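You operate a simulated robot arm through the tools that you are given. There is no shell and no other tool.

You are at the controls of a simulated robot arm. One attempt, no reset.

## Task
Empty the dust cup into the trash bag, then refit cup and filter.
Fine: the vacuum stays off and in its rest.

The check looks at the end state, three seconds after you hand in, the way a careful person would. Anything else that was tipped, shoved, dropped, spilled or broken makes it a failure.

## Robot
A 5-joint arm with a two-finger parallel gripper on a trunk, on a base that moves. Base frame: it is fixed to the floor where the robot stands at the start and does not move with it; the origin is under the middle of the robot, x ahead of it, y to its left, z up; the surface under the hand at the start is at about z = 880. Lengths are in mm, angles in degrees, forces in N, time in s.
It reaches about 1134 mm from its shoulder. Its first joint turns from -149.0 to 149.0 degrees. Places, roughly: clear end of the long white shelf [700, 100, 900]; cup well of the hand vacuum [700, 0, 900]; mouth of the dust cup [700, 0, 1000]; trash bag [600, -100, 200]. Payload 1.57 kg.
The tool frame sits at the grasp point between the pads (the TCP): z along the fingers, y along the line on which they close. The tips reach 30 mm beyond it. Largest opening 110 mm; finger width 24, thickness 12; the body of the gripper, 48 by 112 mm, starts 78 mm behind the TCP.
Orientation is that of the tool frame in the base frame, as a unit quaternion [x, y, z, w]. With the fingers straight down and closing along the base's y, the tool's x points along the base's -x, its y along +y and its z along -z.

## Interface
- The arm moves only by the tool arm_command. Its arguments are lists of equal length, an entry for each row: "linear": the shift along the base's x, y, z in mm, a list of three; "angular": the turn, a rotation vector about the base's x, y, z in degrees, a list of three; "gripper": the finger opening in mm, from 0 to 110. In form: {"linear": [[x, y, z], ...], "angular": [[ax, ay, az], ...], "gripper": [gripper, ...]}. A call has 1 to 20 rows; each row is the pose to reach, as a shift and turn from the pose commanded when the call began. A row lasts 0.2 s, in which the tool goes at most 50 mm and 8.6 degrees; a call with a longer step from one row to the next is refused whole, and so is a gripper value outside its range. Where a pose cannot be reached the arm comes as near as it can. A force on the tool above 40 N (or 10 N above the force at the start of the call, whichever is more), or a blocked arm, ends the call early, and 0.2 s more pass. The fingers move at their own pace (about 153 mm/s each) and stop on an object; they squeeze with about 37 N. The grip force told is the motor's: it shows also when the fingers shut on nothing. Time passes only in rows, and 0.2 s behind the last, so rows that repeat a pose let the fingers close. The reply holds the time, the measured pose of the TCP, the force on the tool along the base axes, the opening and the grip force, in the units named above and with some noise, with the torque about the TCP (base axes, N m) and any sound that the robot's microphone picked up.
- Cameras (640 x 400 px; columns grow to the right, rows downward): "scene" is now at [25.3, 147.7, 1905.3]; the picture's right is [-0.31, -0.95, 0.00], its down [-0.76, 0.25, -0.60] and it looks along [0.57, -0.19, -0.80] (base axes); focal length 260 px, centre (320, 200). "wrist" rides on the gripper at [70, 16, -141] in the tool frame; the picture's right is [-0.23, 0.97, 0.00], its down [-0.86, -0.20, -0.48] and it looks along [-0.47, -0.11, 0.88] (tool axes); focal length 222 px, centre (320, 200). There is no depth. A picture from a camera that has moved, and an enlarged one, comes with that camera's place and axes in the base frame and with its lens.
- camera(camera): a new picture of that camera. The clock stands still meanwhile.
- lift_body(by): slides the trunk up (or, below 0, down) by that many mm; the arm and the scene camera ride with it, the base frame stays. It gives what a move gives, with no picture.
- roll_base(legs): drives the robot by 1 to 6 legs, each [ahead, turn to the left] in mm and degrees, along the robot's own axes; the way and the turn of a leg run together, so that a leg with both is an arc; at most 1500 mm and 180 degrees a leg. The arm and the cameras ride along, it lands a little off, and it stops where it bumps. It gives what a move gives.
- pan_tilt(pan, tilt): turns the head with the scene camera to pan (to the left, within 155 degrees either way) and tilt (down, from -29 to 69), counted from straight ahead of the robot. It gives what a move gives.
- zoom(camera, box): a new picture of the part [left, top, right, bottom] of that camera's present view, enlarged. The clock stands still meanwhile.
- sign_off(): hands the job in; it is judged then, once.

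Nothing tells you exact positions but the pictures and the camera data. Unless the task says otherwise, let go and move clear before handing in.

The tools are called after "Call:" as name(argument=value, ...) on one line, values as JSON. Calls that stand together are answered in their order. arm_command: Moves the arm, as the interface text tells. Its arguments: {"type":"object","properties":{"linear":{"type":"array"},"angular":{"type":"array"},"gripper":{"type":"array"}},"required":["linear","angular","gripper"]} The other tools are called the same way: lift_body (by) moves the trunk up or down; roll_base (legs) drives the base; pan_tilt (pan, tilt) turns the head that bears the scene camera; camera (camera) takes a picture; zoom (camera, box) takes an enlarged picture of a part of a camera's view; sign_off () hands the job in.

At the start:

```text
time: 0.0
tool_pos: [675.6, -77.6, 1201.7]
tcp_rot: [0.005, 1.0, 0.0, 0.0]
ft_force: [-0.9, -1.0, 0.1]
torque: [-0.03, -0.02, 0.02]
finger_gap: 109.9
gripper_force: 0.1
trunk travel left (down, up): [-933.0, 37.0]
robot x, y, heading: [1.1, -0.4, -0.2]
head pan, tilt (commanded): [-18.0, 53.0]
```

scene: 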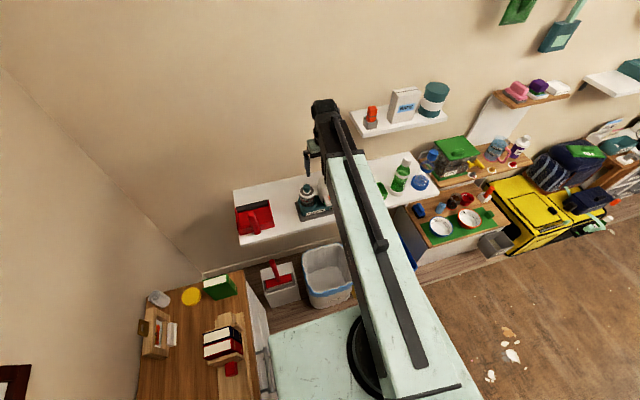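
wrist: 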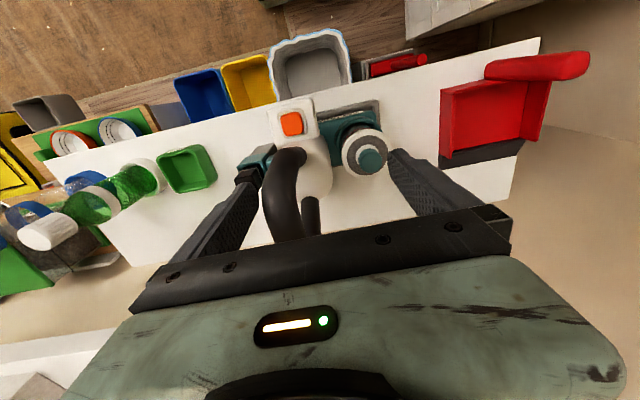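

I see a white shelf with a hand vacuum in a stand, a red dustpan at the left end, and bins below it. I'll look closer before moving anything.

Call:
zoom(camera="scene", box=[220, 140, 440, 320])

Call:
zoom(camera="wrist", box=[160, 20, 440, 240])

```text
2.22 times, centred on (330, 230) of scene
camera zoom: at [25.3, 147.7, 1905.3], right [-0.31, -0.95, 0.0], down [-0.76, 0.25, -0.6], along [0.57, -0.19, -0.8], focal length 578 px, centre (298, 133)
```

zoom: 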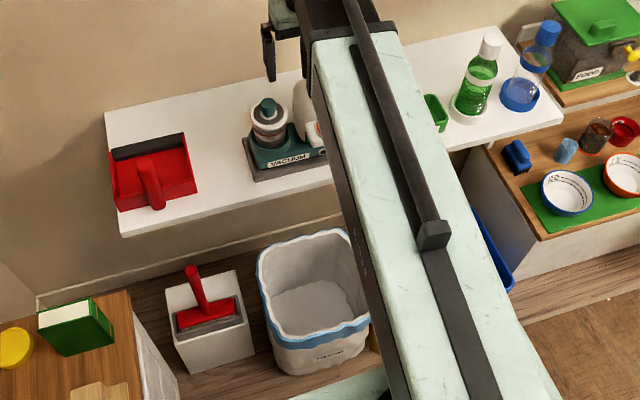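

```text
1.82 times, centred on (300, 130) of wrist
camera zoom: at [607.9, -61.4, 1340.6], right [0.24, 0.97, 0.0], down [0.85, -0.21, 0.48], along [0.46, -0.11, -0.88], focal length 404 px, centre (356, 327)
```

zoom: 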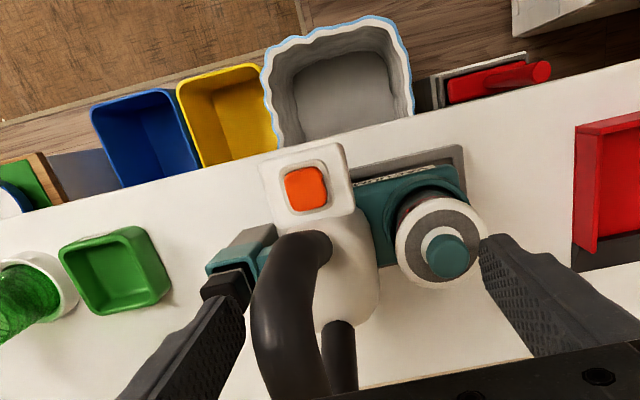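

I can see the vacuum in a grey rest, the dust cup with a teal-knobbed filter on it, and the body with the orange switch to its right. I'll zoom in closer to understand how the parts fit.

Call:
zoom(camera="wrist", box=[230, 80, 410, 200])

Call:
zoom(camera="scene", box=[285, 160, 365, 230])

```text
3.33 times, centred on (320, 140) of wrist
camera zoom: at [607.9, -61.4, 1340.6], right [0.24, 0.97, 0.0], down [0.85, -0.21, 0.48], along [0.46, -0.11, -0.88], focal length 740 px, centre (320, 400)
```

zoom: 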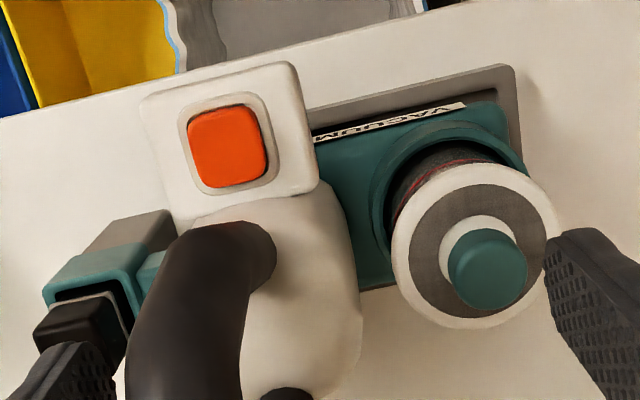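

```text
5.71 times, centred on (325, 195) of scene
camera zoom: at [25.3, 147.7, 1905.3], right [-0.31, -0.95, 0.0], down [-0.76, 0.25, -0.6], along [0.57, -0.19, -0.8], focal length 1486 px, centre (291, 229)
```

zoom: 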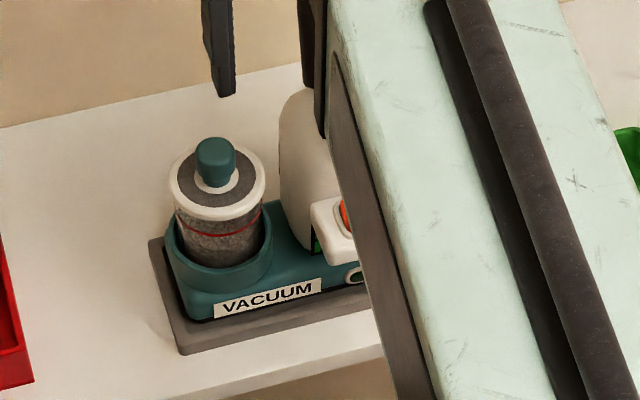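

The cup sits in a teal well at the left end of the vacuum, with dust up near a red line and a filter cap with a teal knob on top. I'll turn the head for an unobstructed view of the surroundings, including the bins and floor.

Call:
pan_tilt(pan=10, tilt=60)

Call:
camera(camera="scene")

Call:
pan_tilt(pan=-40, tilt=60)

Call:
camera(camera="scene")

```text
time: 0.9
tool_pos: [675.3, -77.4, 1199.5]
tcp_rot: [0.005, 1.0, 0.0, 0.0]
ft_force: [-1.3, -0.1, -0.9]
torque: [0.01, 0.03, -0.01]
finger_gap: 110.0
gripper_force: 0.0
trunk travel left (down, up): [-933.0, 37.0]
robot x, y, heading: [-2.1, -0.5, -0.3]
head pan, tilt (commanded): [10.0, 60.0]
```

```text
taken
camera scene: at [20.5, 182.1, 1896.7], right [0.17, -0.98, 0.0], down [-0.85, -0.15, -0.5], along [0.49, 0.09, -0.87], focal length 260 px, centre (320, 200)
```

scene: 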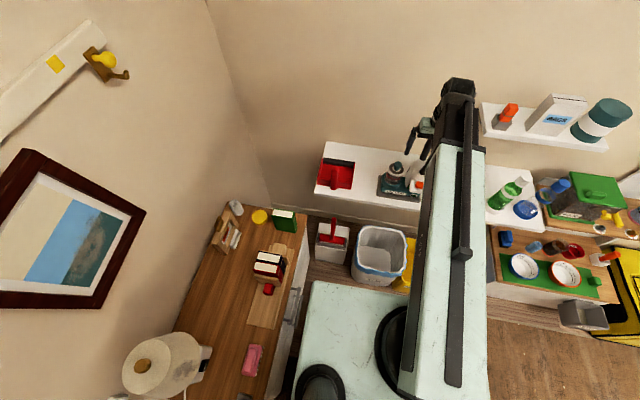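

```text
time: 2.1
tool_pos: [676.4, -77.5, 1201.4]
tcp_rot: [0.005, 1.0, 0.0, 0.0]
ft_force: [0.8, -0.1, 0.7]
torque: [0.02, 0.03, 0.0]
finger_gap: 109.9
gripper_force: 0.0
trunk travel left (down, up): [-933.0, 37.0]
robot x, y, heading: [1.1, 4.9, 0.1]
head pan, tilt (commanded): [-40.0, 60.0]
```

```text
taken
camera scene: at [5.9, 127.8, 1896.7], right [-0.64, -0.77, 0.0], down [-0.66, 0.56, -0.5], along [0.38, -0.32, -0.87], focal length 260 px, centre (320, 200)
```

scene: 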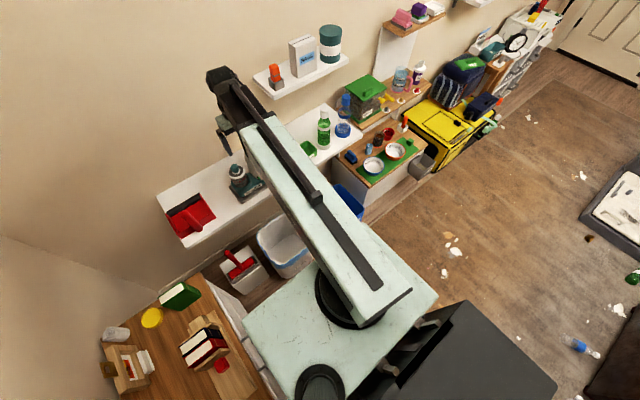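

The arm is mounted on the right of a wide mint platform, the trash bin is just below the shelf edge, and a wooden cabinet stands to the left. Next I'll back the hand off and pitch it up, to test the wrist and view the vacuum from the front.

Call:
arm_command(linear=[[-15, 8, 0], [-30, 16, 0], [-45, 24, 0], [-60, 32, 0], [-75, 40, 0], [-90, 48, 0], [-105, 56, 0], [-120, 64, 0], [-135, 72, 0], [-150, 80, 0]], angular=[[0, -4.5, 0], [0, -9, 0], [0, -13.5, 0], [0, -18, 0], [0, -22.5, 0], [0, -27, 0], [0, -31.5, 0], [0, -36, 0], [0, -40.5, 0], [0, -45, 0]], gripper=[110, 110, 110, 110, 110, 110, 110, 110, 110, 110])

Call:
camera(camera="wrist")

Call:
camera(camera="scene")

```text
time: 4.3
tool_pos: [742.0, 5.7, 1269.0]
tcp_rot: [0.005, 0.925, 0.002, 0.38]
ft_force: [-0.3, -1.5, -0.3]
torque: [0.09, -0.08, 0.1]
finger_gap: 110.1
gripper_force: 0.1
out of reach, approached as far as the arm can: row 3, 4, 5, 6, 7, 8, 9, 10
trunk travel left (down, up): [-933.0, 37.0]
robot x, y, heading: [-2.8, 2.8, -0.1]
head pan, tilt (commanded): [-40.0, 60.0]
```

```text
taken
camera wrist: at [593.7, 20.2, 1319.6], right [0.17, 0.97, 0.17], down [0.27, -0.21, 0.94], along [0.95, -0.11, -0.3], focal length 222 px, centre (320, 200)
```

wrist: 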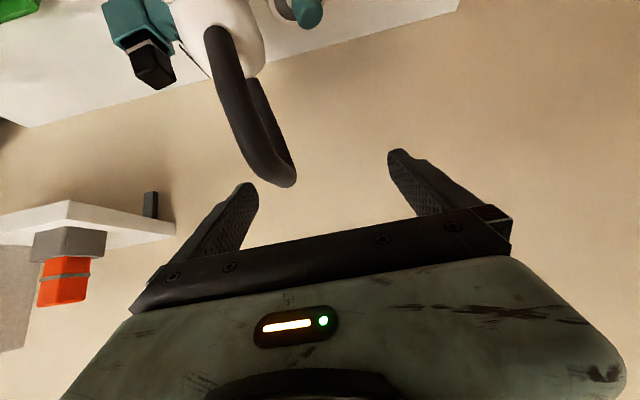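

```text
taken
camera scene: at [6.0, 127.7, 1896.7], right [-0.64, -0.77, 0.0], down [-0.66, 0.56, -0.5], along [0.38, -0.32, -0.87], focal length 260 px, centre (320, 200)
```

scene: 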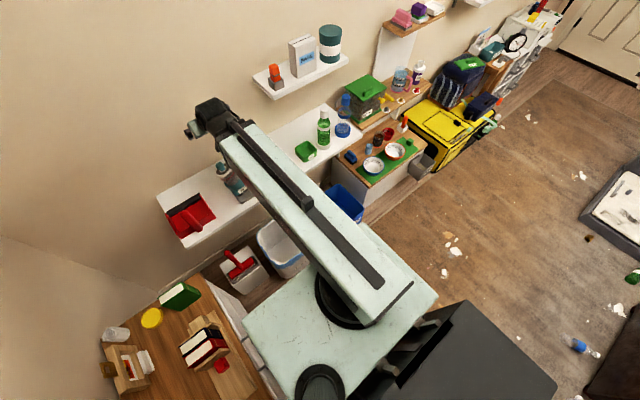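

The wrist pitches freely, but the arm can't pull the wrist in closer than about 565 mm, so I'll need to back the base away for a horizontal reach. I'll check that the area behind and beside the robot is clear.

Call:
pan_tilt(pan=150, tilt=45)

Call:
camera(camera="scene")

Call:
pan_tilt(pan=-140, tilt=45)

Call:
camera(camera="scene")

Call:
pan_tilt(pan=75, tilt=55)

Call:
camera(camera="scene")

```text
time: 7.1
tool_pos: [740.2, 3.1, 1269.3]
tcp_rot: [0.005, 0.926, 0.002, 0.378]
ft_force: [-0.3, -1.6, 1.7]
torque: [-0.2, -0.02, -0.04]
finger_gap: 109.8
gripper_force: 0.1
trunk travel left (down, up): [-933.0, 37.0]
robot x, y, heading: [-2.0, 4.4, 0.0]
head pan, tilt (commanded): [150.0, 45.0]
```

```text
taken
camera scene: at [-115.9, 210.7, 1916.3], right [0.5, 0.87, 0.0], down [0.61, -0.35, -0.71], along [-0.61, 0.35, -0.71], focal length 260 px, centre (320, 200)
```

scene: 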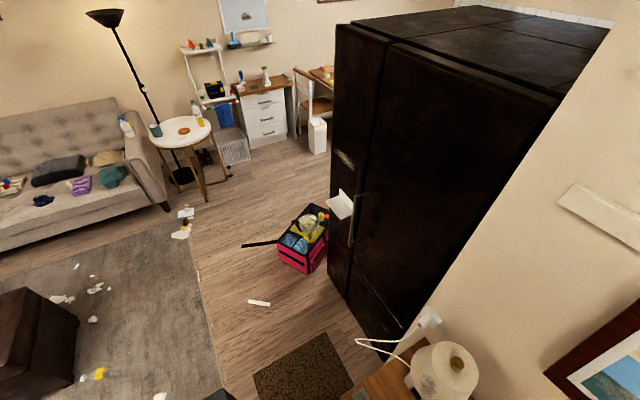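

```text
time: 11.1
tool_pos: [741.3, 3.8, 1268.4]
tcp_rot: [0.005, 0.926, 0.002, 0.378]
ft_force: [-0.7, -3.3, 2.2]
torque: [-0.17, -0.01, -0.04]
finger_gap: 110.2
gripper_force: 0.0
trunk travel left (down, up): [-933.0, 37.0]
robot x, y, heading: [-0.7, -2.3, 0.2]
head pan, tilt (commanded): [-140.0, 45.0]
```

```text
taken
camera scene: at [-107.7, 117.7, 1916.2], right [-0.64, 0.77, 0.0], down [0.54, 0.45, -0.71], along [-0.54, -0.45, -0.71], focal length 260 px, centre (320, 200)
```

scene: 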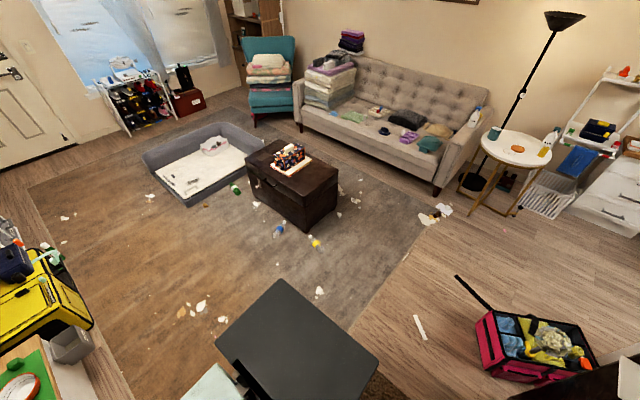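

```text
time: 14.2
tool_pos: [739.5, 3.6, 1268.1]
tcp_rot: [0.005, 0.926, 0.002, 0.378]
ft_force: [-0.2, -4.0, 0.3]
torque: [-0.14, 0.02, -0.06]
finger_gap: 110.0
gripper_force: 0.1
trunk travel left (down, up): [-933.0, 37.0]
robot x, y, heading: [4.7, 2.3, -0.1]
head pan, tilt (commanded): [75.0, 55.0]
```

```text
taken
camera scene: at [-26.7, 239.6, 1902.9], right [0.97, -0.26, 0.0], down [-0.21, -0.79, -0.57], along [0.15, 0.55, -0.82], focal length 260 px, centre (320, 200)
```

scene: 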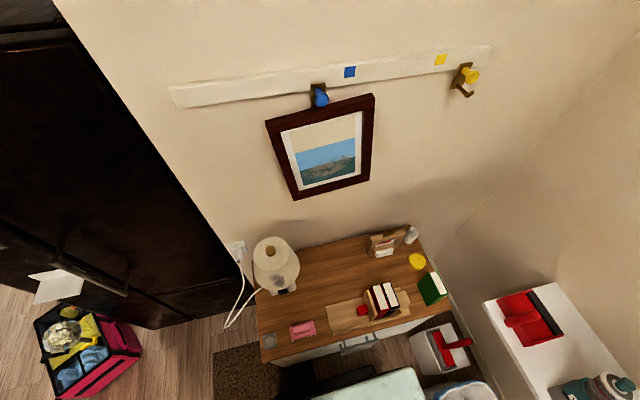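

The floor behind the robot is open, with a doormat rearward-left and the pink tote far off. I'll back straight up 250 mm so the arm has room for a horizontal approach, and lower the trunk a bit for a front view of the vacuum.

Call:
roll_base(legs=[[-250, 0]])

Call:
pan_tilt(pan=-10, tilt=45)

Call:
camera(camera="scene")

Call:
camera(camera="wrist")

```text
time: 16.0
tool_pos: [489.4, 4.3, 1270.2]
tcp_rot: [0.005, 0.925, 0.002, 0.38]
ft_force: [0.6, -0.6, -0.3]
torque: [0.0, -0.02, 0.04]
finger_gap: 110.2
gripper_force: 0.1
trunk travel left (down, up): [-933.0, 37.0]
robot x, y, heading: [-247.6, 1.0, 0.0]
head pan, tilt (commanded): [75.0, 55.0]
```

```text
time: 17.6
tool_pos: [490.7, 3.5, 1268.6]
tcp_rot: [0.005, 0.925, 0.002, 0.379]
ft_force: [-0.1, -0.9, 0.2]
torque: [0.0, -0.01, -0.02]
finger_gap: 109.9
gripper_force: 0.2
trunk travel left (down, up): [-933.0, 37.0]
robot x, y, heading: [-250.5, 1.5, 0.1]
head pan, tilt (commanded): [-10.0, 45.0]
```

```text
taken
camera scene: at [-215.0, 156.5, 1916.2], right [-0.17, -0.99, 0.0], down [-0.7, 0.12, -0.71], along [0.7, -0.12, -0.71], focal length 260 px, centre (320, 200)
```

scene: 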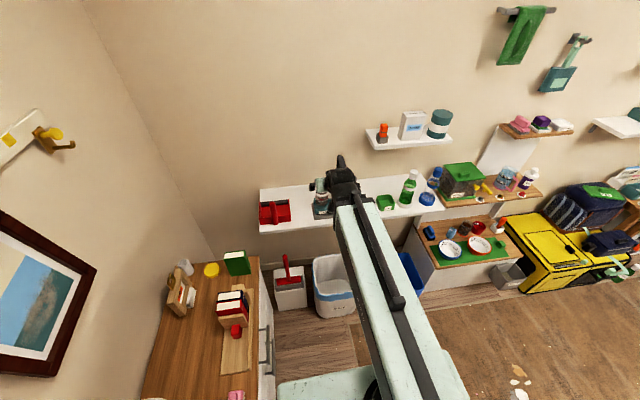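

```text
taken
camera wrist: at [343.6, 20.6, 1319.5], right [0.17, 0.97, 0.17], down [0.27, -0.21, 0.94], along [0.95, -0.11, -0.3], focal length 222 px, centre (320, 200)
```

wrist: 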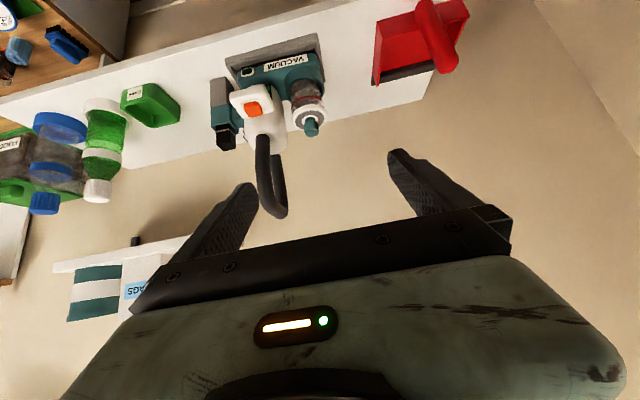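

Now both cameras see the vacuum from the front. I'll zoom in on it to measure the parts.

Call:
zoom(camera="wrist", box=[190, 20, 370, 140])

Call:
zoom(camera="scene", box=[250, 150, 370, 240])

Call:
lift_body(by=-200)

Call:
camera(camera="wrist")

Call:
zoom(camera="scene", box=[240, 130, 400, 240])

```text
3.33 times, centred on (280, 80) of wrist
camera zoom: at [343.6, 20.6, 1319.5], right [0.17, 0.97, 0.17], down [0.27, -0.21, 0.94], along [0.95, -0.11, -0.3], focal length 740 px, centre (453, 600)
```

zoom: 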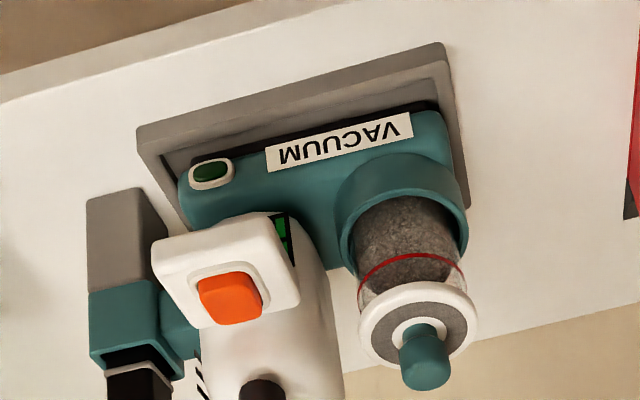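

```text
4.44 times, centred on (310, 195) of scene
camera zoom: at [-215.0, 156.5, 1916.2], right [-0.17, -0.99, 0.0], down [-0.7, 0.12, -0.71], along [0.7, -0.12, -0.71], focal length 1156 px, centre (364, 222)
```

zoom: 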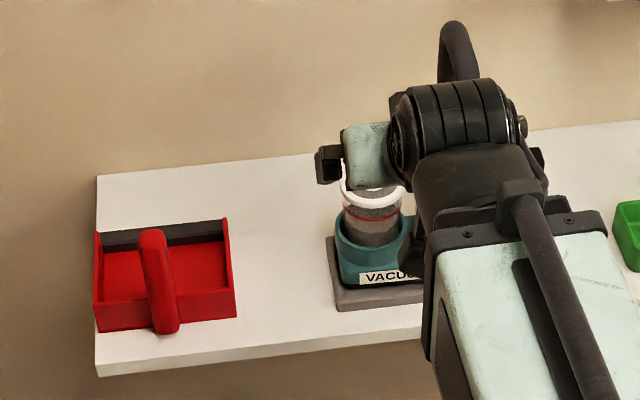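

```text
time: 19.8
tool_pos: [490.9, 5.0, 1067.8]
tcp_rot: [0.004, 0.926, 0.002, 0.379]
ft_force: [0.4, 0.2, 0.2]
torque: [-0.01, 0.01, 0.0]
finger_gap: 110.0
gripper_force: 0.1
trunk travel left (down, up): [-733.0, 237.0]
robot x, y, heading: [-252.1, -2.0, 0.2]
head pan, tilt (commanded): [-10.0, 45.0]
```

```text
taken
camera wrist: at [343.5, 20.6, 1119.6], right [0.17, 0.97, 0.17], down [0.27, -0.21, 0.94], along [0.95, -0.11, -0.3], focal length 222 px, centre (320, 200)
```

wrist: 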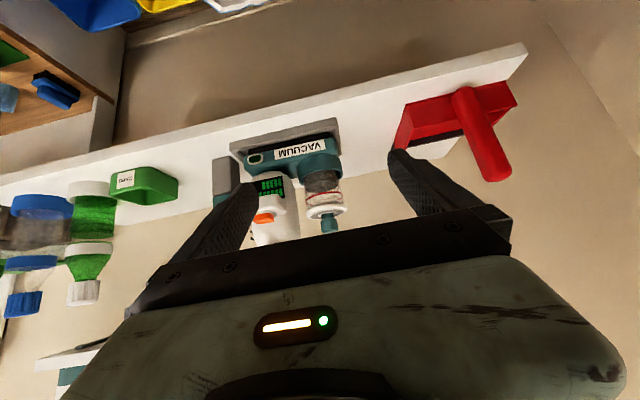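

```text
3.64 times, centred on (320, 185) of scene
camera zoom: at [-215.1, 156.4, 1716.2], right [-0.17, -0.98, 0.0], down [-0.7, 0.12, -0.71], along [0.7, -0.12, -0.71], focal length 946 px, centre (320, 254)
```

zoom: 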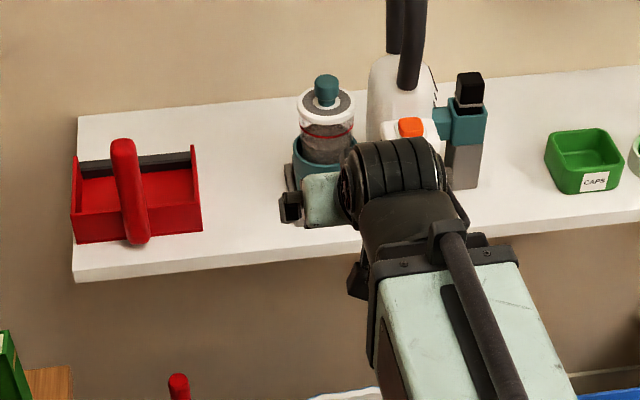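

Now the front view at about 1.1 m height is available. I'll zoom in on the vacuum for precise measurements.

Call:
zoom(camera="wrist", box=[220, 110, 360, 250])

Call:
zoom(camera="scene", box=[300, 140, 370, 190])

```text
2.86 times, centred on (290, 180) of wrist
camera zoom: at [343.5, 20.6, 1119.6], right [0.17, 0.97, 0.17], down [0.27, -0.21, 0.94], along [0.95, -0.11, -0.3], focal length 635 px, centre (406, 257)
```

zoom: 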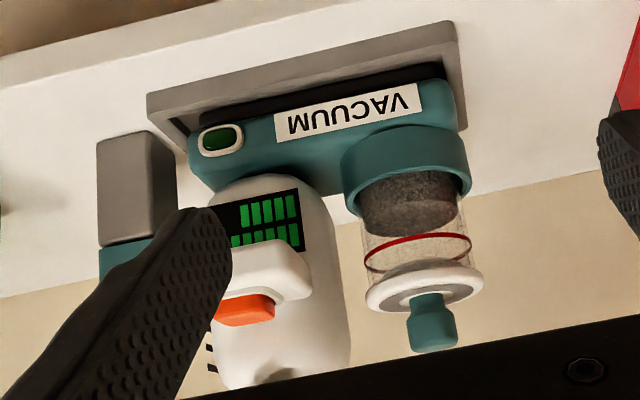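

```text
8.00 times, centred on (335, 165) of scene
camera zoom: at [-215.1, 156.4, 1716.2], right [-0.17, -0.98, 0.0], down [-0.7, 0.12, -0.71], along [0.7, -0.12, -0.71], focal length 2080 px, centre (200, 480)
```

zoom: 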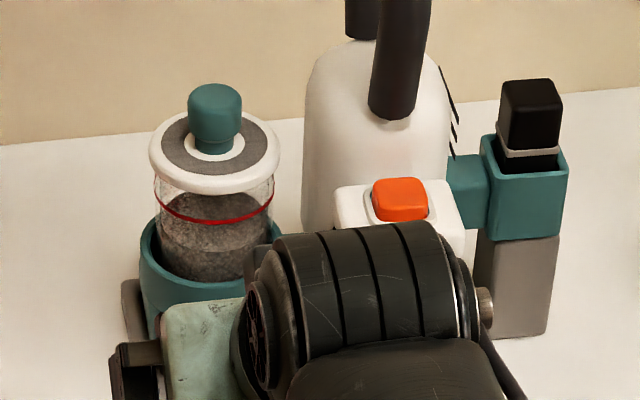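

The knob top triangulates to about (722, -14, 1059), the filter disc to z≈1020, and the cup glass shows from the well rim at z≈953 up to the disc. The gap between cup and vacuum body is only about 14 mm, so a top-down grip closing along x looks best. I'll test how far up the wrist can pitch, since that decides how I can pour.

Call:
arm_command(linear=[[18, 0, 22], [33, 0, 47], [45, 0, 74], [53, 0, 103], [58, 0, 133], [60, 0, 164], [58, 0, 196], [55, 0, 226], [48, 0, 256], [40, 0, 285], [28, 0, 312], [15, 0, 338]], angular=[[0, -7, 0], [0, -14, 0], [0, -21, 0], [0, -28, 0], [0, -35, 0], [0, -42, 0], [0, -49, 0], [0, -56, 0], [0, -63, 0], [0, -70, 0], [0, -77, 0], [0, -84, 0]], gripper=[110, 110, 110, 110, 110, 110, 110, 110, 110, 110, 110, 110])

Call:
camera(camera="scene")

```text
time: 22.4
tool_pos: [509.6, 5.1, 1386.6]
tcp_rot: [0.002, 0.433, 0.005, 0.901]
ft_force: [-0.4, 0.7, -0.1]
torque: [0.0, -0.01, 0.01]
finger_gap: 110.0
gripper_force: 0.0
out of reach, approached as far as the arm can: row 2, 3, 4, 5, 6, 7, 8, 9, 10, 11, 12
trunk travel left (down, up): [-733.0, 237.0]
robot x, y, heading: [-250.9, 0.2, -0.1]
head pan, tilt (commanded): [-10.0, 45.0]
```

```text
taken
camera scene: at [-215.1, 156.5, 1716.2], right [-0.17, -0.98, 0.0], down [-0.7, 0.12, -0.71], along [0.7, -0.12, -0.71], focal length 260 px, centre (320, 200)
```

scene: 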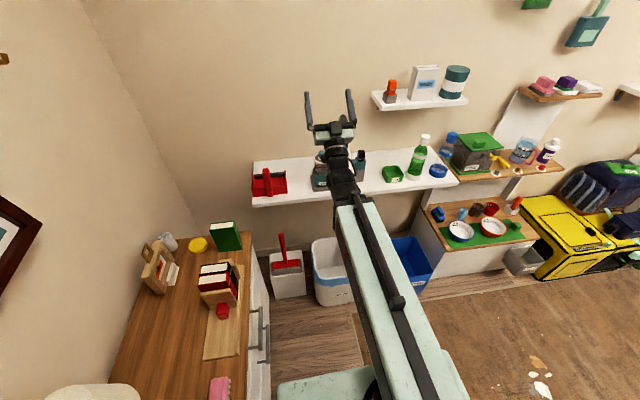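

The wrist can pitch to about 39° above horizontal, so after a top-down grip I can pour by pitching the tool up over the bin. Next I'll raise the trunk again and swing the tool to point straight down, then roll it so the fingers close along x.

Call:
lift_body(by=200)

Call:
arm_command(linear=[[8, 0, -20], [18, 0, -40], [28, 0, -60], [38, 0, -80], [48, 0, -100], [58, 0, -120], [68, 0, -140], [78, 0, -160], [88, 0, -180], [98, 0, -200], [108, 0, -220], [118, 0, -240], [128, 0, -260], [138, 0, -280], [148, 0, -300], [150, 0, -310]], angular=[[0, 8, 0], [0, 16, 0], [0, 24, 0], [0, 32, 0], [0, 40, 0], [0, 48, 0], [0, 56, 0], [0, 64, 0], [0, 72, 0], [0, 80, 0], [0, 88, 0], [0, 96, 0], [0, 104, 0], [0, 112, 0], [0, 120.5, 0], [0, 129, 0]], gripper=[110, 110, 110, 110, 110, 110, 110, 110, 110, 110, 110, 110, 110, 110, 110, 110])

```text
time: 24.5
tool_pos: [509.7, 5.3, 1586.5]
tcp_rot: [0.002, 0.433, 0.005, 0.901]
ft_force: [-0.2, 0.0, 0.5]
torque: [-0.01, 0.0, -0.03]
finger_gap: 110.1
gripper_force: 0.0
trunk travel left (down, up): [-933.0, 37.0]
robot x, y, heading: [-249.0, -4.2, 0.0]
head pan, tilt (commanded): [-10.0, 45.0]
```

```text
time: 27.9
tool_pos: [661.4, 5.2, 1199.9]
tcp_rot: [0.006, 1.0, 0.0, -0.005]
ft_force: [1.3, 0.4, -0.2]
torque: [0.02, 0.0, 0.0]
finger_gap: 109.8
gripper_force: 0.0
out of reach, approached as far as the arm can: row 1, 2, 3, 4, 5, 6, 7, 8, 9, 10, 11, 12, 13, 14, 15, 16
trunk travel left (down, up): [-933.0, 37.0]
robot x, y, heading: [-247.4, 0.6, 0.1]
head pan, tilt (commanded): [-10.0, 45.0]
```

The tool points down again, but its height came out at 1200 regardless of what I commanded, which suggests the wrist height is set by the trunk lift alone. I'll test small z and yaw commands to learn the arm's real freedoms.

Call:
arm_command(linear=[[0, 0, -20], [0, 0, -40], [0, 0, -40]], angular=[[0, 0, 0], [0, 0, 0], [0, 0, 0]], gripper=[110, 110, 110])

```text
time: 28.7
tool_pos: [661.6, 3.5, 1198.7]
tcp_rot: [0.005, 1.0, 0.0, -0.004]
ft_force: [-0.5, 0.3, 0.8]
torque: [0.02, 0.05, 0.03]
finger_gap: 109.9
gripper_force: 0.0
out of reach, approached as far as the arm can: row 1, 2, 3
trunk travel left (down, up): [-933.0, 37.0]
robot x, y, heading: [-253.7, 4.5, 0.4]
head pan, tilt (commanded): [-10.0, 45.0]
```

Confirmed: z comes only from the trunk (or from pitch). Now I'll pitch to horizontal while retracting, and then test whether the tool can yaw sideways independently.

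Call:
arm_command(linear=[[-8, 0, 5], [-15, 0, 15], [-22, 0, 30], [-30, 0, 50], [-37, 0, 75], [-45, 0, 100], [-52, 0, 130], [-60, 0, 160], [-67, 0, 190], [-75, 0, 215], [-80, 0, 235]], angular=[[0, -8.2, 0], [0, -16.4, 0], [0, -24.6, 0], [0, -32.8, 0], [0, -41, 0], [0, -49.2, 0], [0, -57.4, 0], [0, -65.6, 0], [0, -73.8, 0], [0, -82, 0], [0, -90, 0]], gripper=[110, 110, 110, 110, 110, 110, 110, 110, 110, 110, 110])

Call:
arm_command(linear=[[0, 0, 0], [0, 0, 0], [0, 0, 0], [0, 0, 0], [0, 0, 0]], angular=[[0, 0, -6], [0, 0, -12], [0, 0, -18], [0, 0, -24], [0, 0, -30]], gripper=[110, 110, 110, 110, 110])

Call:
camera(camera="scene")

```text
time: 31.1
tool_pos: [579.9, 5.6, 1435.4]
tcp_rot: [0.003, 0.71, 0.004, 0.705]
ft_force: [-0.5, 0.1, -1.0]
torque: [0.01, -0.02, -0.01]
finger_gap: 110.3
gripper_force: 0.0
out of reach, approached as far as the arm can: row 2, 3, 4, 5, 6, 7, 8, 9, 10
trunk travel left (down, up): [-933.0, 37.0]
robot x, y, heading: [-250.3, -0.0, 0.3]
head pan, tilt (commanded): [-10.0, 45.0]
```

```text
time: 32.3
tool_pos: [580.3, 2.3, 1435.9]
tcp_rot: [0.188, 0.685, -0.179, 0.681]
ft_force: [-0.7, 0.7, -1.0]
torque: [-0.01, -0.01, -0.02]
finger_gap: 109.8
gripper_force: 0.1
out of reach, approached as far as the arm can: row 1
trunk travel left (down, up): [-933.0, 37.0]
robot x, y, heading: [-252.5, 4.0, 0.1]
head pan, tilt (commanded): [-10.0, 45.0]
```

```text
taken
camera scene: at [-214.8, 156.9, 1916.2], right [-0.17, -0.98, 0.0], down [-0.7, 0.12, -0.71], along [0.7, -0.12, -0.71], focal length 260 px, centre (320, 200)
```

scene: 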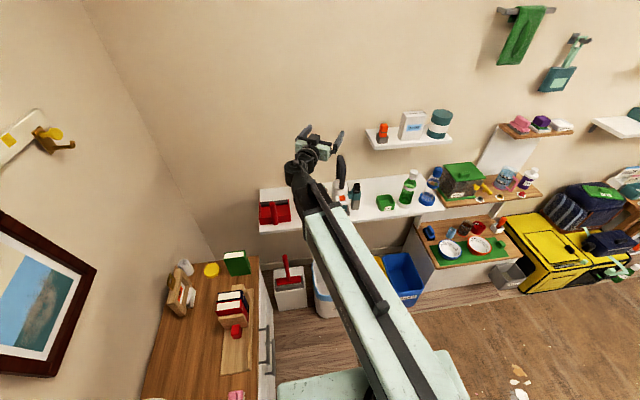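

The wrist yaws freely: the arm is a yaw plus telescoping beam plus a full 3-axis wrist, with height set by the trunk. So a horizontal grip of the cup from the front-left is possible, followed by a clean 180° roll to pour. I'll test the roll range now while the hand is in free air.

Call:
arm_command(linear=[[0, 0, 0], [0, 0, 0], [0, 0, 0], [0, 0, 0], [0, 0, 0], [0, 0, 0], [0, 0, 0], [0, 0, 0], [0, 0, 0], [0, 0, 0], [0, 0, 0], [0, 0, 0], [0, 0, 0], [0, 0, 0], [0, 0, 0], [0, 0, 0], [0, 0, 0], [0, 0, 0], [0, 0, 0], [0, 0, 0]], angular=[[7.4, -4.3, 0], [14.7, -8.5, 0], [22.1, -12.8, 0], [29.4, -17, 0], [36.8, -21.3, 0], [44.2, -25.5, 0], [51.5, -29.8, 0], [58.9, -34, 0], [66.2, -38.3, 0], [73.6, -42.5, 0], [81, -46.8, 0], [88.3, -51, 0], [95.7, -55.3, 0], [103.1, -59.5, 0], [110.4, -63.8, 0], [117.8, -68, 0], [125.1, -72.3, 0], [132.5, -76.5, 0], [139.9, -80.8, 0], [147.2, -85, 0]], gripper=[110, 110, 110, 110, 110, 110, 110, 110, 110, 110, 110, 110, 110, 110, 110, 110, 110, 110, 110, 110])

Call:
camera(camera="wrist")

Call:
camera(camera="scene")

```text
time: 36.5
tool_pos: [551.5, -200.4, 1437.7]
tcp_rot: [0.707, -0.031, 0.69, 0.152]
ft_force: [-0.8, -0.9, -0.1]
torque: [0.0, 0.02, -0.03]
finger_gap: 110.0
gripper_force: 0.2
out of reach, approached as far as the arm can: row 10, 11, 12, 13, 14, 15, 16, 17, 18, 19, 20
trunk travel left (down, up): [-933.0, 37.0]
robot x, y, heading: [-247.7, 3.9, 0.1]
head pan, tilt (commanded): [-10.0, 45.0]
```

```text
taken
camera wrist: at [414.2, -168.7, 1508.3], right [-0.26, -0.96, -0.06], down [-0.45, 0.17, -0.88], along [0.85, -0.2, -0.48], focal length 222 px, centre (320, 200)
```

wrist: 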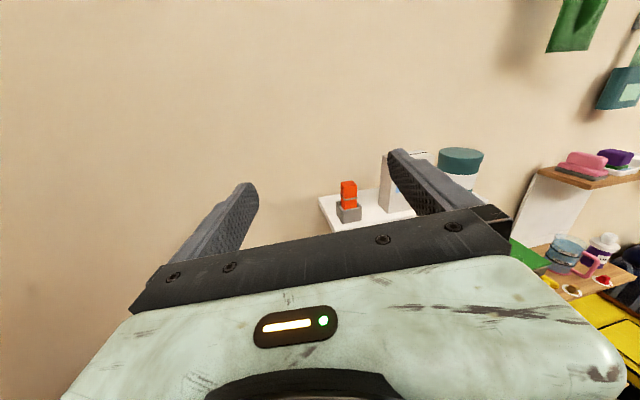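

```text
taken
camera scene: at [-214.8, 156.3, 1916.2], right [-0.17, -0.98, 0.0], down [-0.7, 0.12, -0.71], along [0.7, -0.12, -0.71], focal length 260 px, centre (320, 200)
```

scene: 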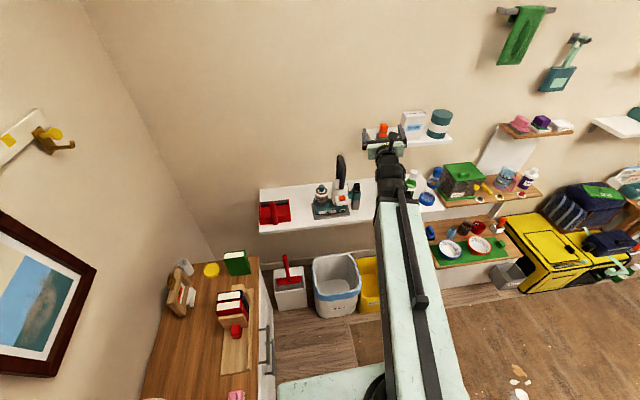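

The roll reaches camera-up, but rolling in the positive direction ran past a joint limit and the arm shifted to another solution; rolling the other way should stay in range. I'll now go to tool-down with the fingers closing along x and the camera on the left side.

Call:
arm_command(linear=[[-5, 20, -5], [-10, 40, -20], [-15, 60, -40], [-20, 80, -65], [-25, 100, -95], [-30, 120, -125], [-35, 140, -155], [-40, 160, -185], [-45, 180, -210], [-50, 200, -230], [-55, 220, -237]], angular=[[2.1, 7.9, 0], [4.2, 15.8, 0], [6.4, 23.7, 0], [8.5, 31.6, 0], [10.6, 39.5, 0], [12.7, 47.4, 0], [14.8, 55.3, 0], [16.9, 63.2, 0], [19.1, 71.1, 0], [21.2, 79, 0], [23.3, 86.9, 0]], gripper=[110, 110, 110, 110, 110, 110, 110, 110, 110, 110, 110])

```text
time: 38.9
tool_pos: [487.6, -68.8, 1200.7]
tcp_rot: [1.0, 0.01, 0.001, -0.018]
ft_force: [-0.5, -0.6, 0.5]
torque: [0.0, 0.01, -0.01]
finger_gap: 110.1
gripper_force: 0.0
out of reach, approached as far as the arm can: row 1, 2, 3, 4, 5, 6, 7, 8, 9, 10, 11
trunk travel left (down, up): [-933.0, 37.0]
robot x, y, heading: [-248.7, 0.7, 0.2]
head pan, tilt (commanded): [-10.0, 45.0]
```

The tool is pointing down with the camera on the far side. I'll hold one step to see where the arm settles relative to its commanded pose.

Call:
arm_command(linear=[[0, 0, 0], [0, 0, 0]], angular=[[0, 0, 0], [0, 0, 0]], gripper=[110, 110])

Call:
camera(camera="scene")

```text
time: 39.5
tool_pos: [486.8, -69.9, 1200.8]
tcp_rot: [1.0, 0.009, 0.002, -0.017]
ft_force: [-0.4, -0.3, -0.6]
torque: [-0.03, 0.04, 0.03]
finger_gap: 109.8
gripper_force: 0.1
trunk travel left (down, up): [-933.0, 37.0]
robot x, y, heading: [-250.1, 1.3, -0.1]
head pan, tilt (commanded): [-10.0, 45.0]
```

```text
taken
camera scene: at [-215.0, 156.5, 1916.2], right [-0.17, -0.98, 0.0], down [-0.7, 0.12, -0.71], along [0.7, -0.12, -0.71], focal length 260 px, centre (320, 200)
```

scene: 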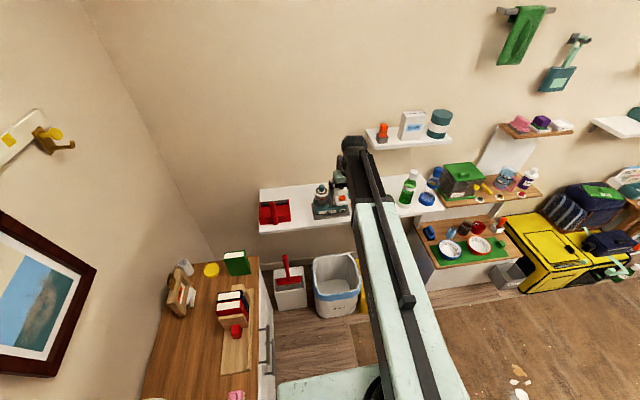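

The scene view of the shelf and bins is now unobstructed. I'll zoom in on the vacuum, the dustpan and the bin to refine positions.

Call:
zoom(camera="scene", box=[250, 170, 360, 240])

Call:
zoom(camera="scene", box=[260, 230, 380, 330])

Call:
zoom(camera="scene", box=[308, 175, 352, 225])

```text
5.71 times, centred on (305, 205) of scene
camera zoom: at [-215.0, 156.5, 1916.2], right [-0.17, -0.98, 0.0], down [-0.7, 0.12, -0.71], along [0.7, -0.12, -0.71], focal length 1486 px, centre (406, 171)
```

zoom: 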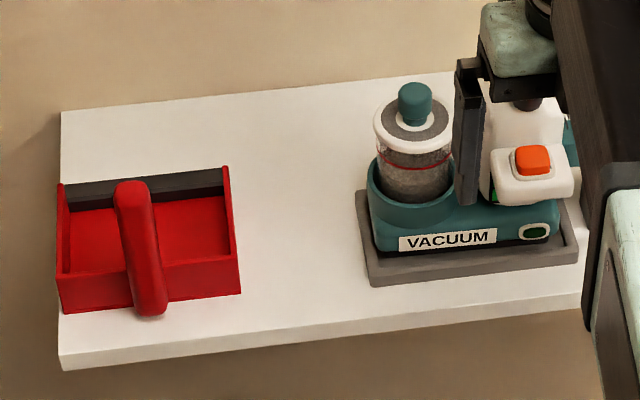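

```text
4.00 times, centred on (320, 280) of scene
camera zoom: at [-215.0, 156.5, 1916.2], right [-0.17, -0.98, 0.0], down [-0.7, 0.12, -0.71], along [0.7, -0.12, -0.71], focal length 1040 px, centre (320, -120)
```

zoom: 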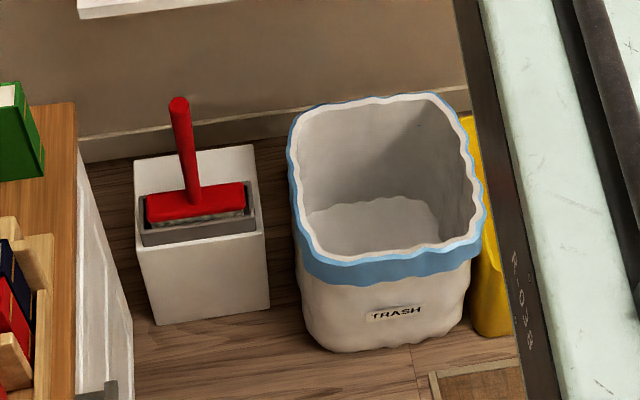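

```text
8.00 times, centred on (330, 200) of scene
camera zoom: at [-215.0, 156.5, 1916.2], right [-0.17, -0.98, 0.0], down [-0.7, 0.12, -0.71], along [0.7, -0.12, -0.71], focal length 2080 px, centre (240, 200)
```

zoom: 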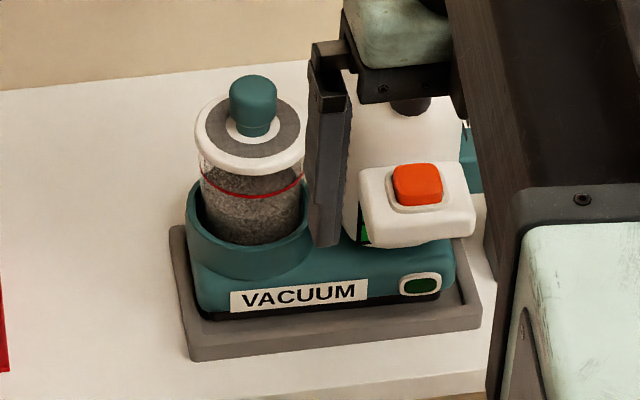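

Everything is measured now: bin rim spans roughly x 465–766, y −238 to 52 at z≈370, and the dustpan's upright handle is near (660, 235). I'll drive forward 130 mm and turn the hand so the fingers close along x with the camera to the left, staying high.

Call:
roll_base(legs=[[130, 0]])

Call:
arm_command(linear=[[10, 5, 0], [20, 10, 0], [30, 15, 0], [40, 20, 0], [50, 25, 0], [60, 30, 0], [70, 35, 0], [80, 40, 0], [90, 45, 0], [100, 50, 0], [105, 54, 0]], angular=[[-0.1, -0.1, 8.2], [-0.3, -0.3, 16.4], [-0.4, -0.4, 24.6], [-0.6, -0.6, 32.8], [-0.7, -0.7, 41], [-0.8, -0.8, 49.2], [-1, -1, 57.4], [-1.1, -1.1, 65.6], [-1.2, -1.2, 73.8], [-1.4, -1.4, 82], [-1.5, -1.5, 90]], gripper=[80, 80, 80, 80, 80, 80, 80, 80, 80, 80, 80])

Call:
camera(camera="wrist")

```text
time: 40.8
tool_pos: [618.9, -70.5, 1199.9]
tcp_rot: [1.0, 0.008, 0.002, -0.018]
ft_force: [0.5, -0.5, 0.0]
torque: [-0.03, 0.01, 0.01]
finger_gap: 109.9
gripper_force: 0.1
trunk travel left (down, up): [-933.0, 37.0]
robot x, y, heading: [-118.9, 2.0, 0.1]
head pan, tilt (commanded): [-10.0, 45.0]
```

```text
time: 43.2
tool_pos: [722.8, -14.7, 1199.5]
tcp_rot: [0.701, 0.713, 0.001, -0.002]
ft_force: [-0.3, -0.1, 0.1]
torque: [-0.02, 0.01, -0.05]
finger_gap: 80.0
gripper_force: 0.0
trunk travel left (down, up): [-933.0, 37.0]
robot x, y, heading: [-117.6, 3.4, 0.3]
head pan, tilt (commanded): [-10.0, 45.0]
```

```text
taken
camera wrist: at [739.5, 53.2, 1340.7], right [0.98, -0.21, 0.0], down [-0.18, -0.86, 0.48], along [-0.1, -0.47, -0.88], focal length 222 px, centre (320, 200)
```

wrist: 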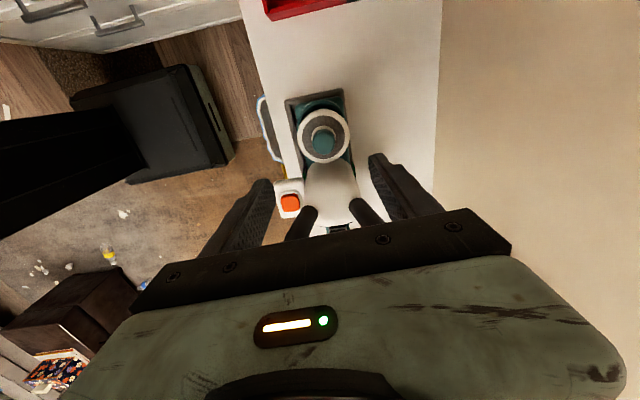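

The hand is now above the cup, closing along x, with the camera on the left. I'll zoom to check the knob's position against the TCP.

Call:
zoom(camera="wrist", box=[260, 60, 400, 240])

Call:
zoom(camera="scene", box=[250, 150, 400, 260])

```text
2.22 times, centred on (330, 150) of wrist
camera zoom: at [739.5, 53.2, 1340.7], right [0.98, -0.21, 0.0], down [-0.18, -0.86, 0.48], along [-0.1, -0.47, -0.88], focal length 494 px, centre (298, 311)
```

zoom: 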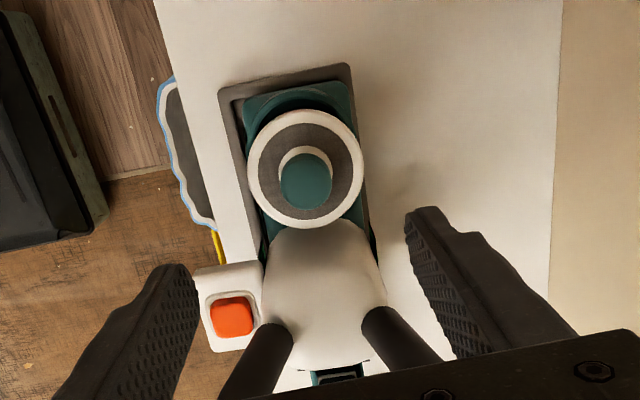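

```text
3.64 times, centred on (325, 205) of scene
camera zoom: at [-84.1, 156.6, 1916.2], right [-0.17, -0.98, 0.0], down [-0.7, 0.12, -0.71], along [0.7, -0.12, -0.71], focal length 946 px, centre (302, 182)
```

zoom: 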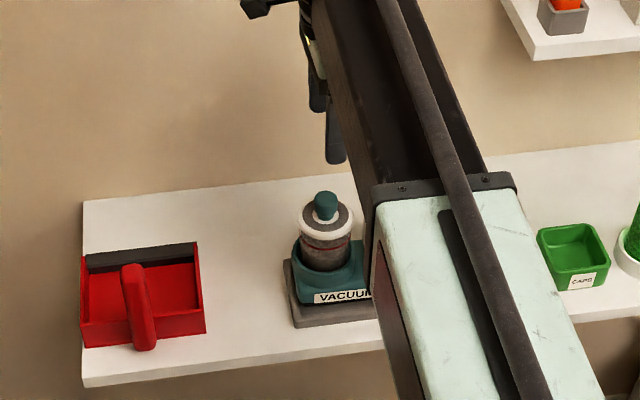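

The estimates agree on the knob at about (725, −16) with its top near z 1058. I'll lower the trunk to bring the fingertips just above knob height, and compare the knob with the fingers directly.

Call:
lift_body(by=-95)

Call:
camera(camera="wrist")

Call:
zoom(camera="scene", box=[270, 130, 390, 220])

```text
time: 44.5
tool_pos: [723.3, -16.0, 1105.5]
tcp_rot: [0.701, 0.713, 0.0, -0.002]
ft_force: [0.3, -0.2, -0.2]
torque: [0.0, 0.01, 0.02]
finger_gap: 79.9
gripper_force: 0.1
trunk travel left (down, up): [-838.0, 132.0]
robot x, y, heading: [-119.8, 2.5, 0.1]
head pan, tilt (commanded): [-10.0, 45.0]
```

```text
taken
camera wrist: at [739.4, 52.8, 1245.8], right [0.98, -0.21, 0.0], down [-0.18, -0.86, 0.48], along [-0.1, -0.46, -0.88], focal length 222 px, centre (320, 200)
```

wrist: 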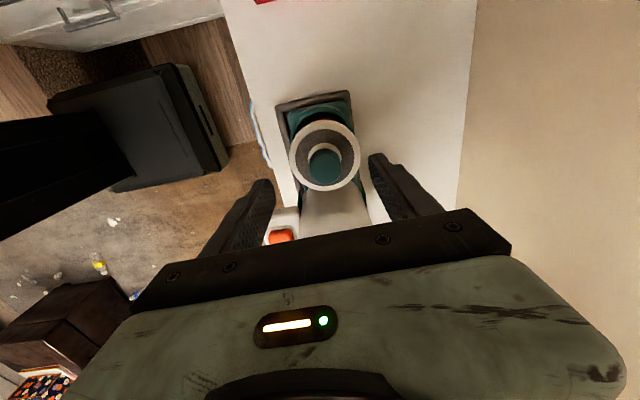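

```text
4.44 times, centred on (330, 175) of scene
camera zoom: at [-84.3, 156.5, 1821.2], right [-0.17, -0.98, 0.0], down [-0.7, 0.12, -0.71], along [0.7, -0.12, -0.71], focal length 1156 px, centre (276, 311)
```

zoom: 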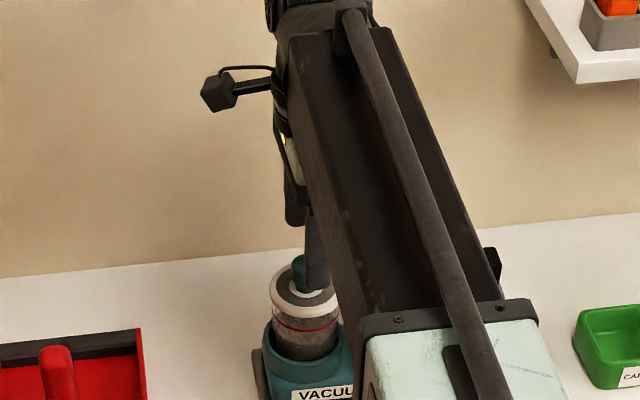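

The gripper is above the knob. I'll zoom to compare the knob centre with the midpoint between the fingertips.

Call:
zoom(camera="wrist", box=[230, 80, 450, 260])

```text
2.22 times, centred on (340, 170) of wrist
camera zoom: at [739.4, 52.8, 1245.8], right [0.98, -0.21, 0.0], down [-0.18, -0.86, 0.48], along [-0.1, -0.46, -0.88], focal length 494 px, centre (276, 267)
```

zoom: 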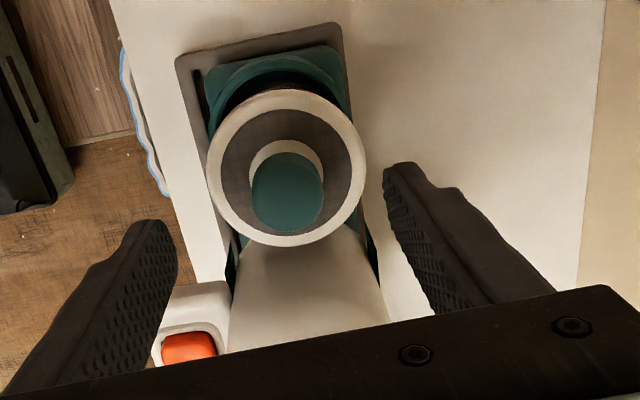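

The knob sits about 4 mm further in x than the TCP. I'll shift x by +4 and lower so the fingertips straddle the knob, leaving margin above the filter disc.

Call:
arm_command(linear=[[4, 0.5, 0], [4, 0.5, 0]], angular=[[0, 0, -1], [0, 0, -1]], gripper=[60, 60])

Call:
lift_body(by=-40)

Call:
zoom(camera="wrist", box=[230, 100, 430, 260])

Call:
zoom(camera="scene", box=[270, 130, 390, 220])

```text
time: 45.1
tool_pos: [727.0, -13.9, 1104.5]
tcp_rot: [0.708, 0.706, 0.001, -0.002]
ft_force: [-0.3, -0.4, 0.6]
torque: [0.01, -0.01, 0.02]
finger_gap: 59.8
gripper_force: 0.0
trunk travel left (down, up): [-838.0, 132.0]
robot x, y, heading: [-118.3, 2.0, 0.2]
head pan, tilt (commanded): [-10.0, 45.0]
```

```text
time: 45.9
tool_pos: [727.7, -14.8, 1065.6]
tcp_rot: [0.708, 0.706, 0.0, -0.002]
ft_force: [0.3, 1.1, -0.1]
torque: [0.0, -0.01, 0.04]
finger_gap: 60.0
gripper_force: 0.0
trunk travel left (down, up): [-798.0, 172.0]
robot x, y, heading: [-118.8, 0.4, 0.2]
head pan, tilt (commanded): [-10.0, 45.0]
```

```text
2.50 times, centred on (330, 180) of wrist
camera zoom: at [744.7, 53.3, 1205.8], right [0.97, -0.23, 0.0], down [-0.2, -0.86, 0.48], along [-0.11, -0.46, -0.88], focal length 555 px, centre (295, 250)
```

zoom: 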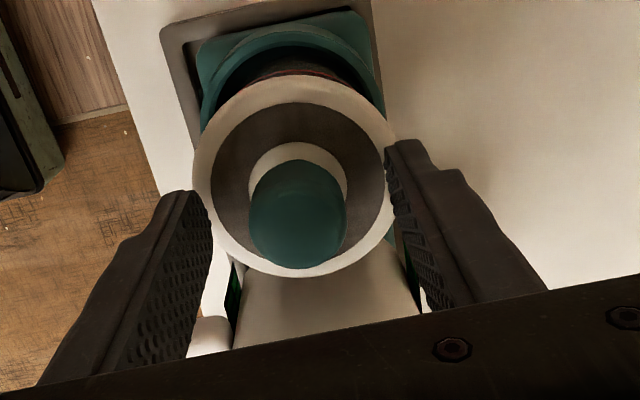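

```text
4.44 times, centred on (330, 175) of scene
camera zoom: at [-84.3, 156.5, 1781.2], right [-0.17, -0.98, 0.0], down [-0.7, 0.12, -0.71], along [0.7, -0.12, -0.71], focal length 1156 px, centre (276, 311)
```

zoom: 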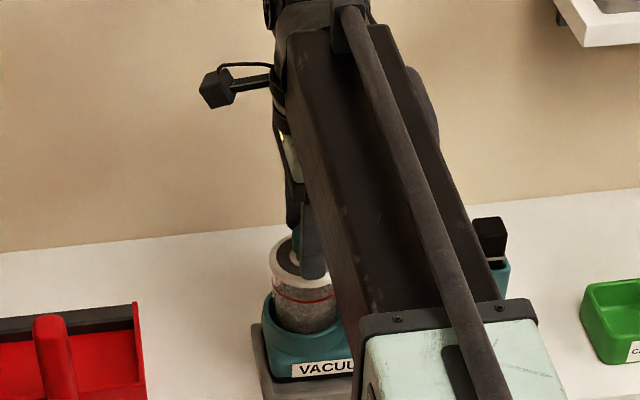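

The knob centre refines to about (729.5, −16), top at z≈1053. I'll nudge the hand, lower 11 mm so the tips stop just above the disc, and close on the knob.

Call:
arm_command(linear=[[1.6, -1.4, 0], [1.6, -1.4, 0]], angular=[[0, 0, 0], [0, 0, 0]], gripper=[60, 60])

Call:
lift_body(by=-11)

Call:
zoom(camera="wrist", box=[230, 100, 430, 260])

```text
time: 46.5
tool_pos: [728.8, -15.5, 1065.4]
tcp_rot: [0.708, 0.706, 0.0, -0.002]
ft_force: [-0.5, -0.3, -0.3]
torque: [0.02, 0.01, 0.01]
finger_gap: 60.0
gripper_force: 0.1
trunk travel left (down, up): [-798.0, 172.0]
robot x, y, heading: [-119.4, 4.6, -0.1]
head pan, tilt (commanded): [-10.0, 45.0]
```

```text
time: 47.1
tool_pos: [727.8, -16.9, 1056.7]
tcp_rot: [0.708, 0.706, 0.003, 0.001]
ft_force: [0.6, -0.1, 30.1]
torque: [-0.07, 0.37, 0.01]
finger_gap: 59.9
gripper_force: 0.1
trunk travel left (down, up): [-788.0, 182.0]
robot x, y, heading: [-119.3, -0.6, -0.0]
head pan, tilt (commanded): [-10.0, 45.0]
stopped: the force on the tool passed its limit at 48 N (the readings are from after the stop); the commanded pose is now the measured one
```

```text
2.50 times, centred on (330, 180) of wrist
camera zoom: at [744.8, 51.9, 1198.5], right [0.97, -0.23, 0.0], down [-0.2, -0.86, 0.47], along [-0.1, -0.46, -0.88], focal length 555 px, centre (295, 250)
```

zoom: 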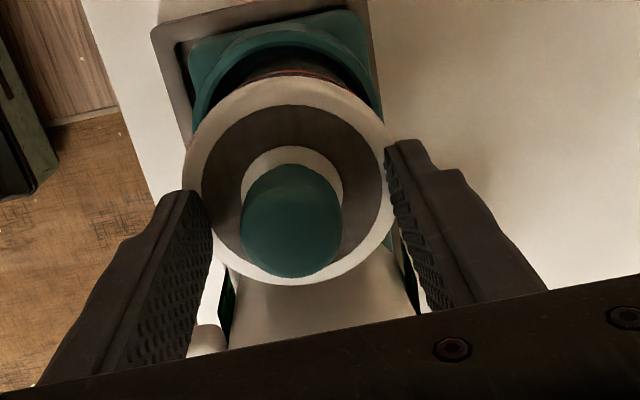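

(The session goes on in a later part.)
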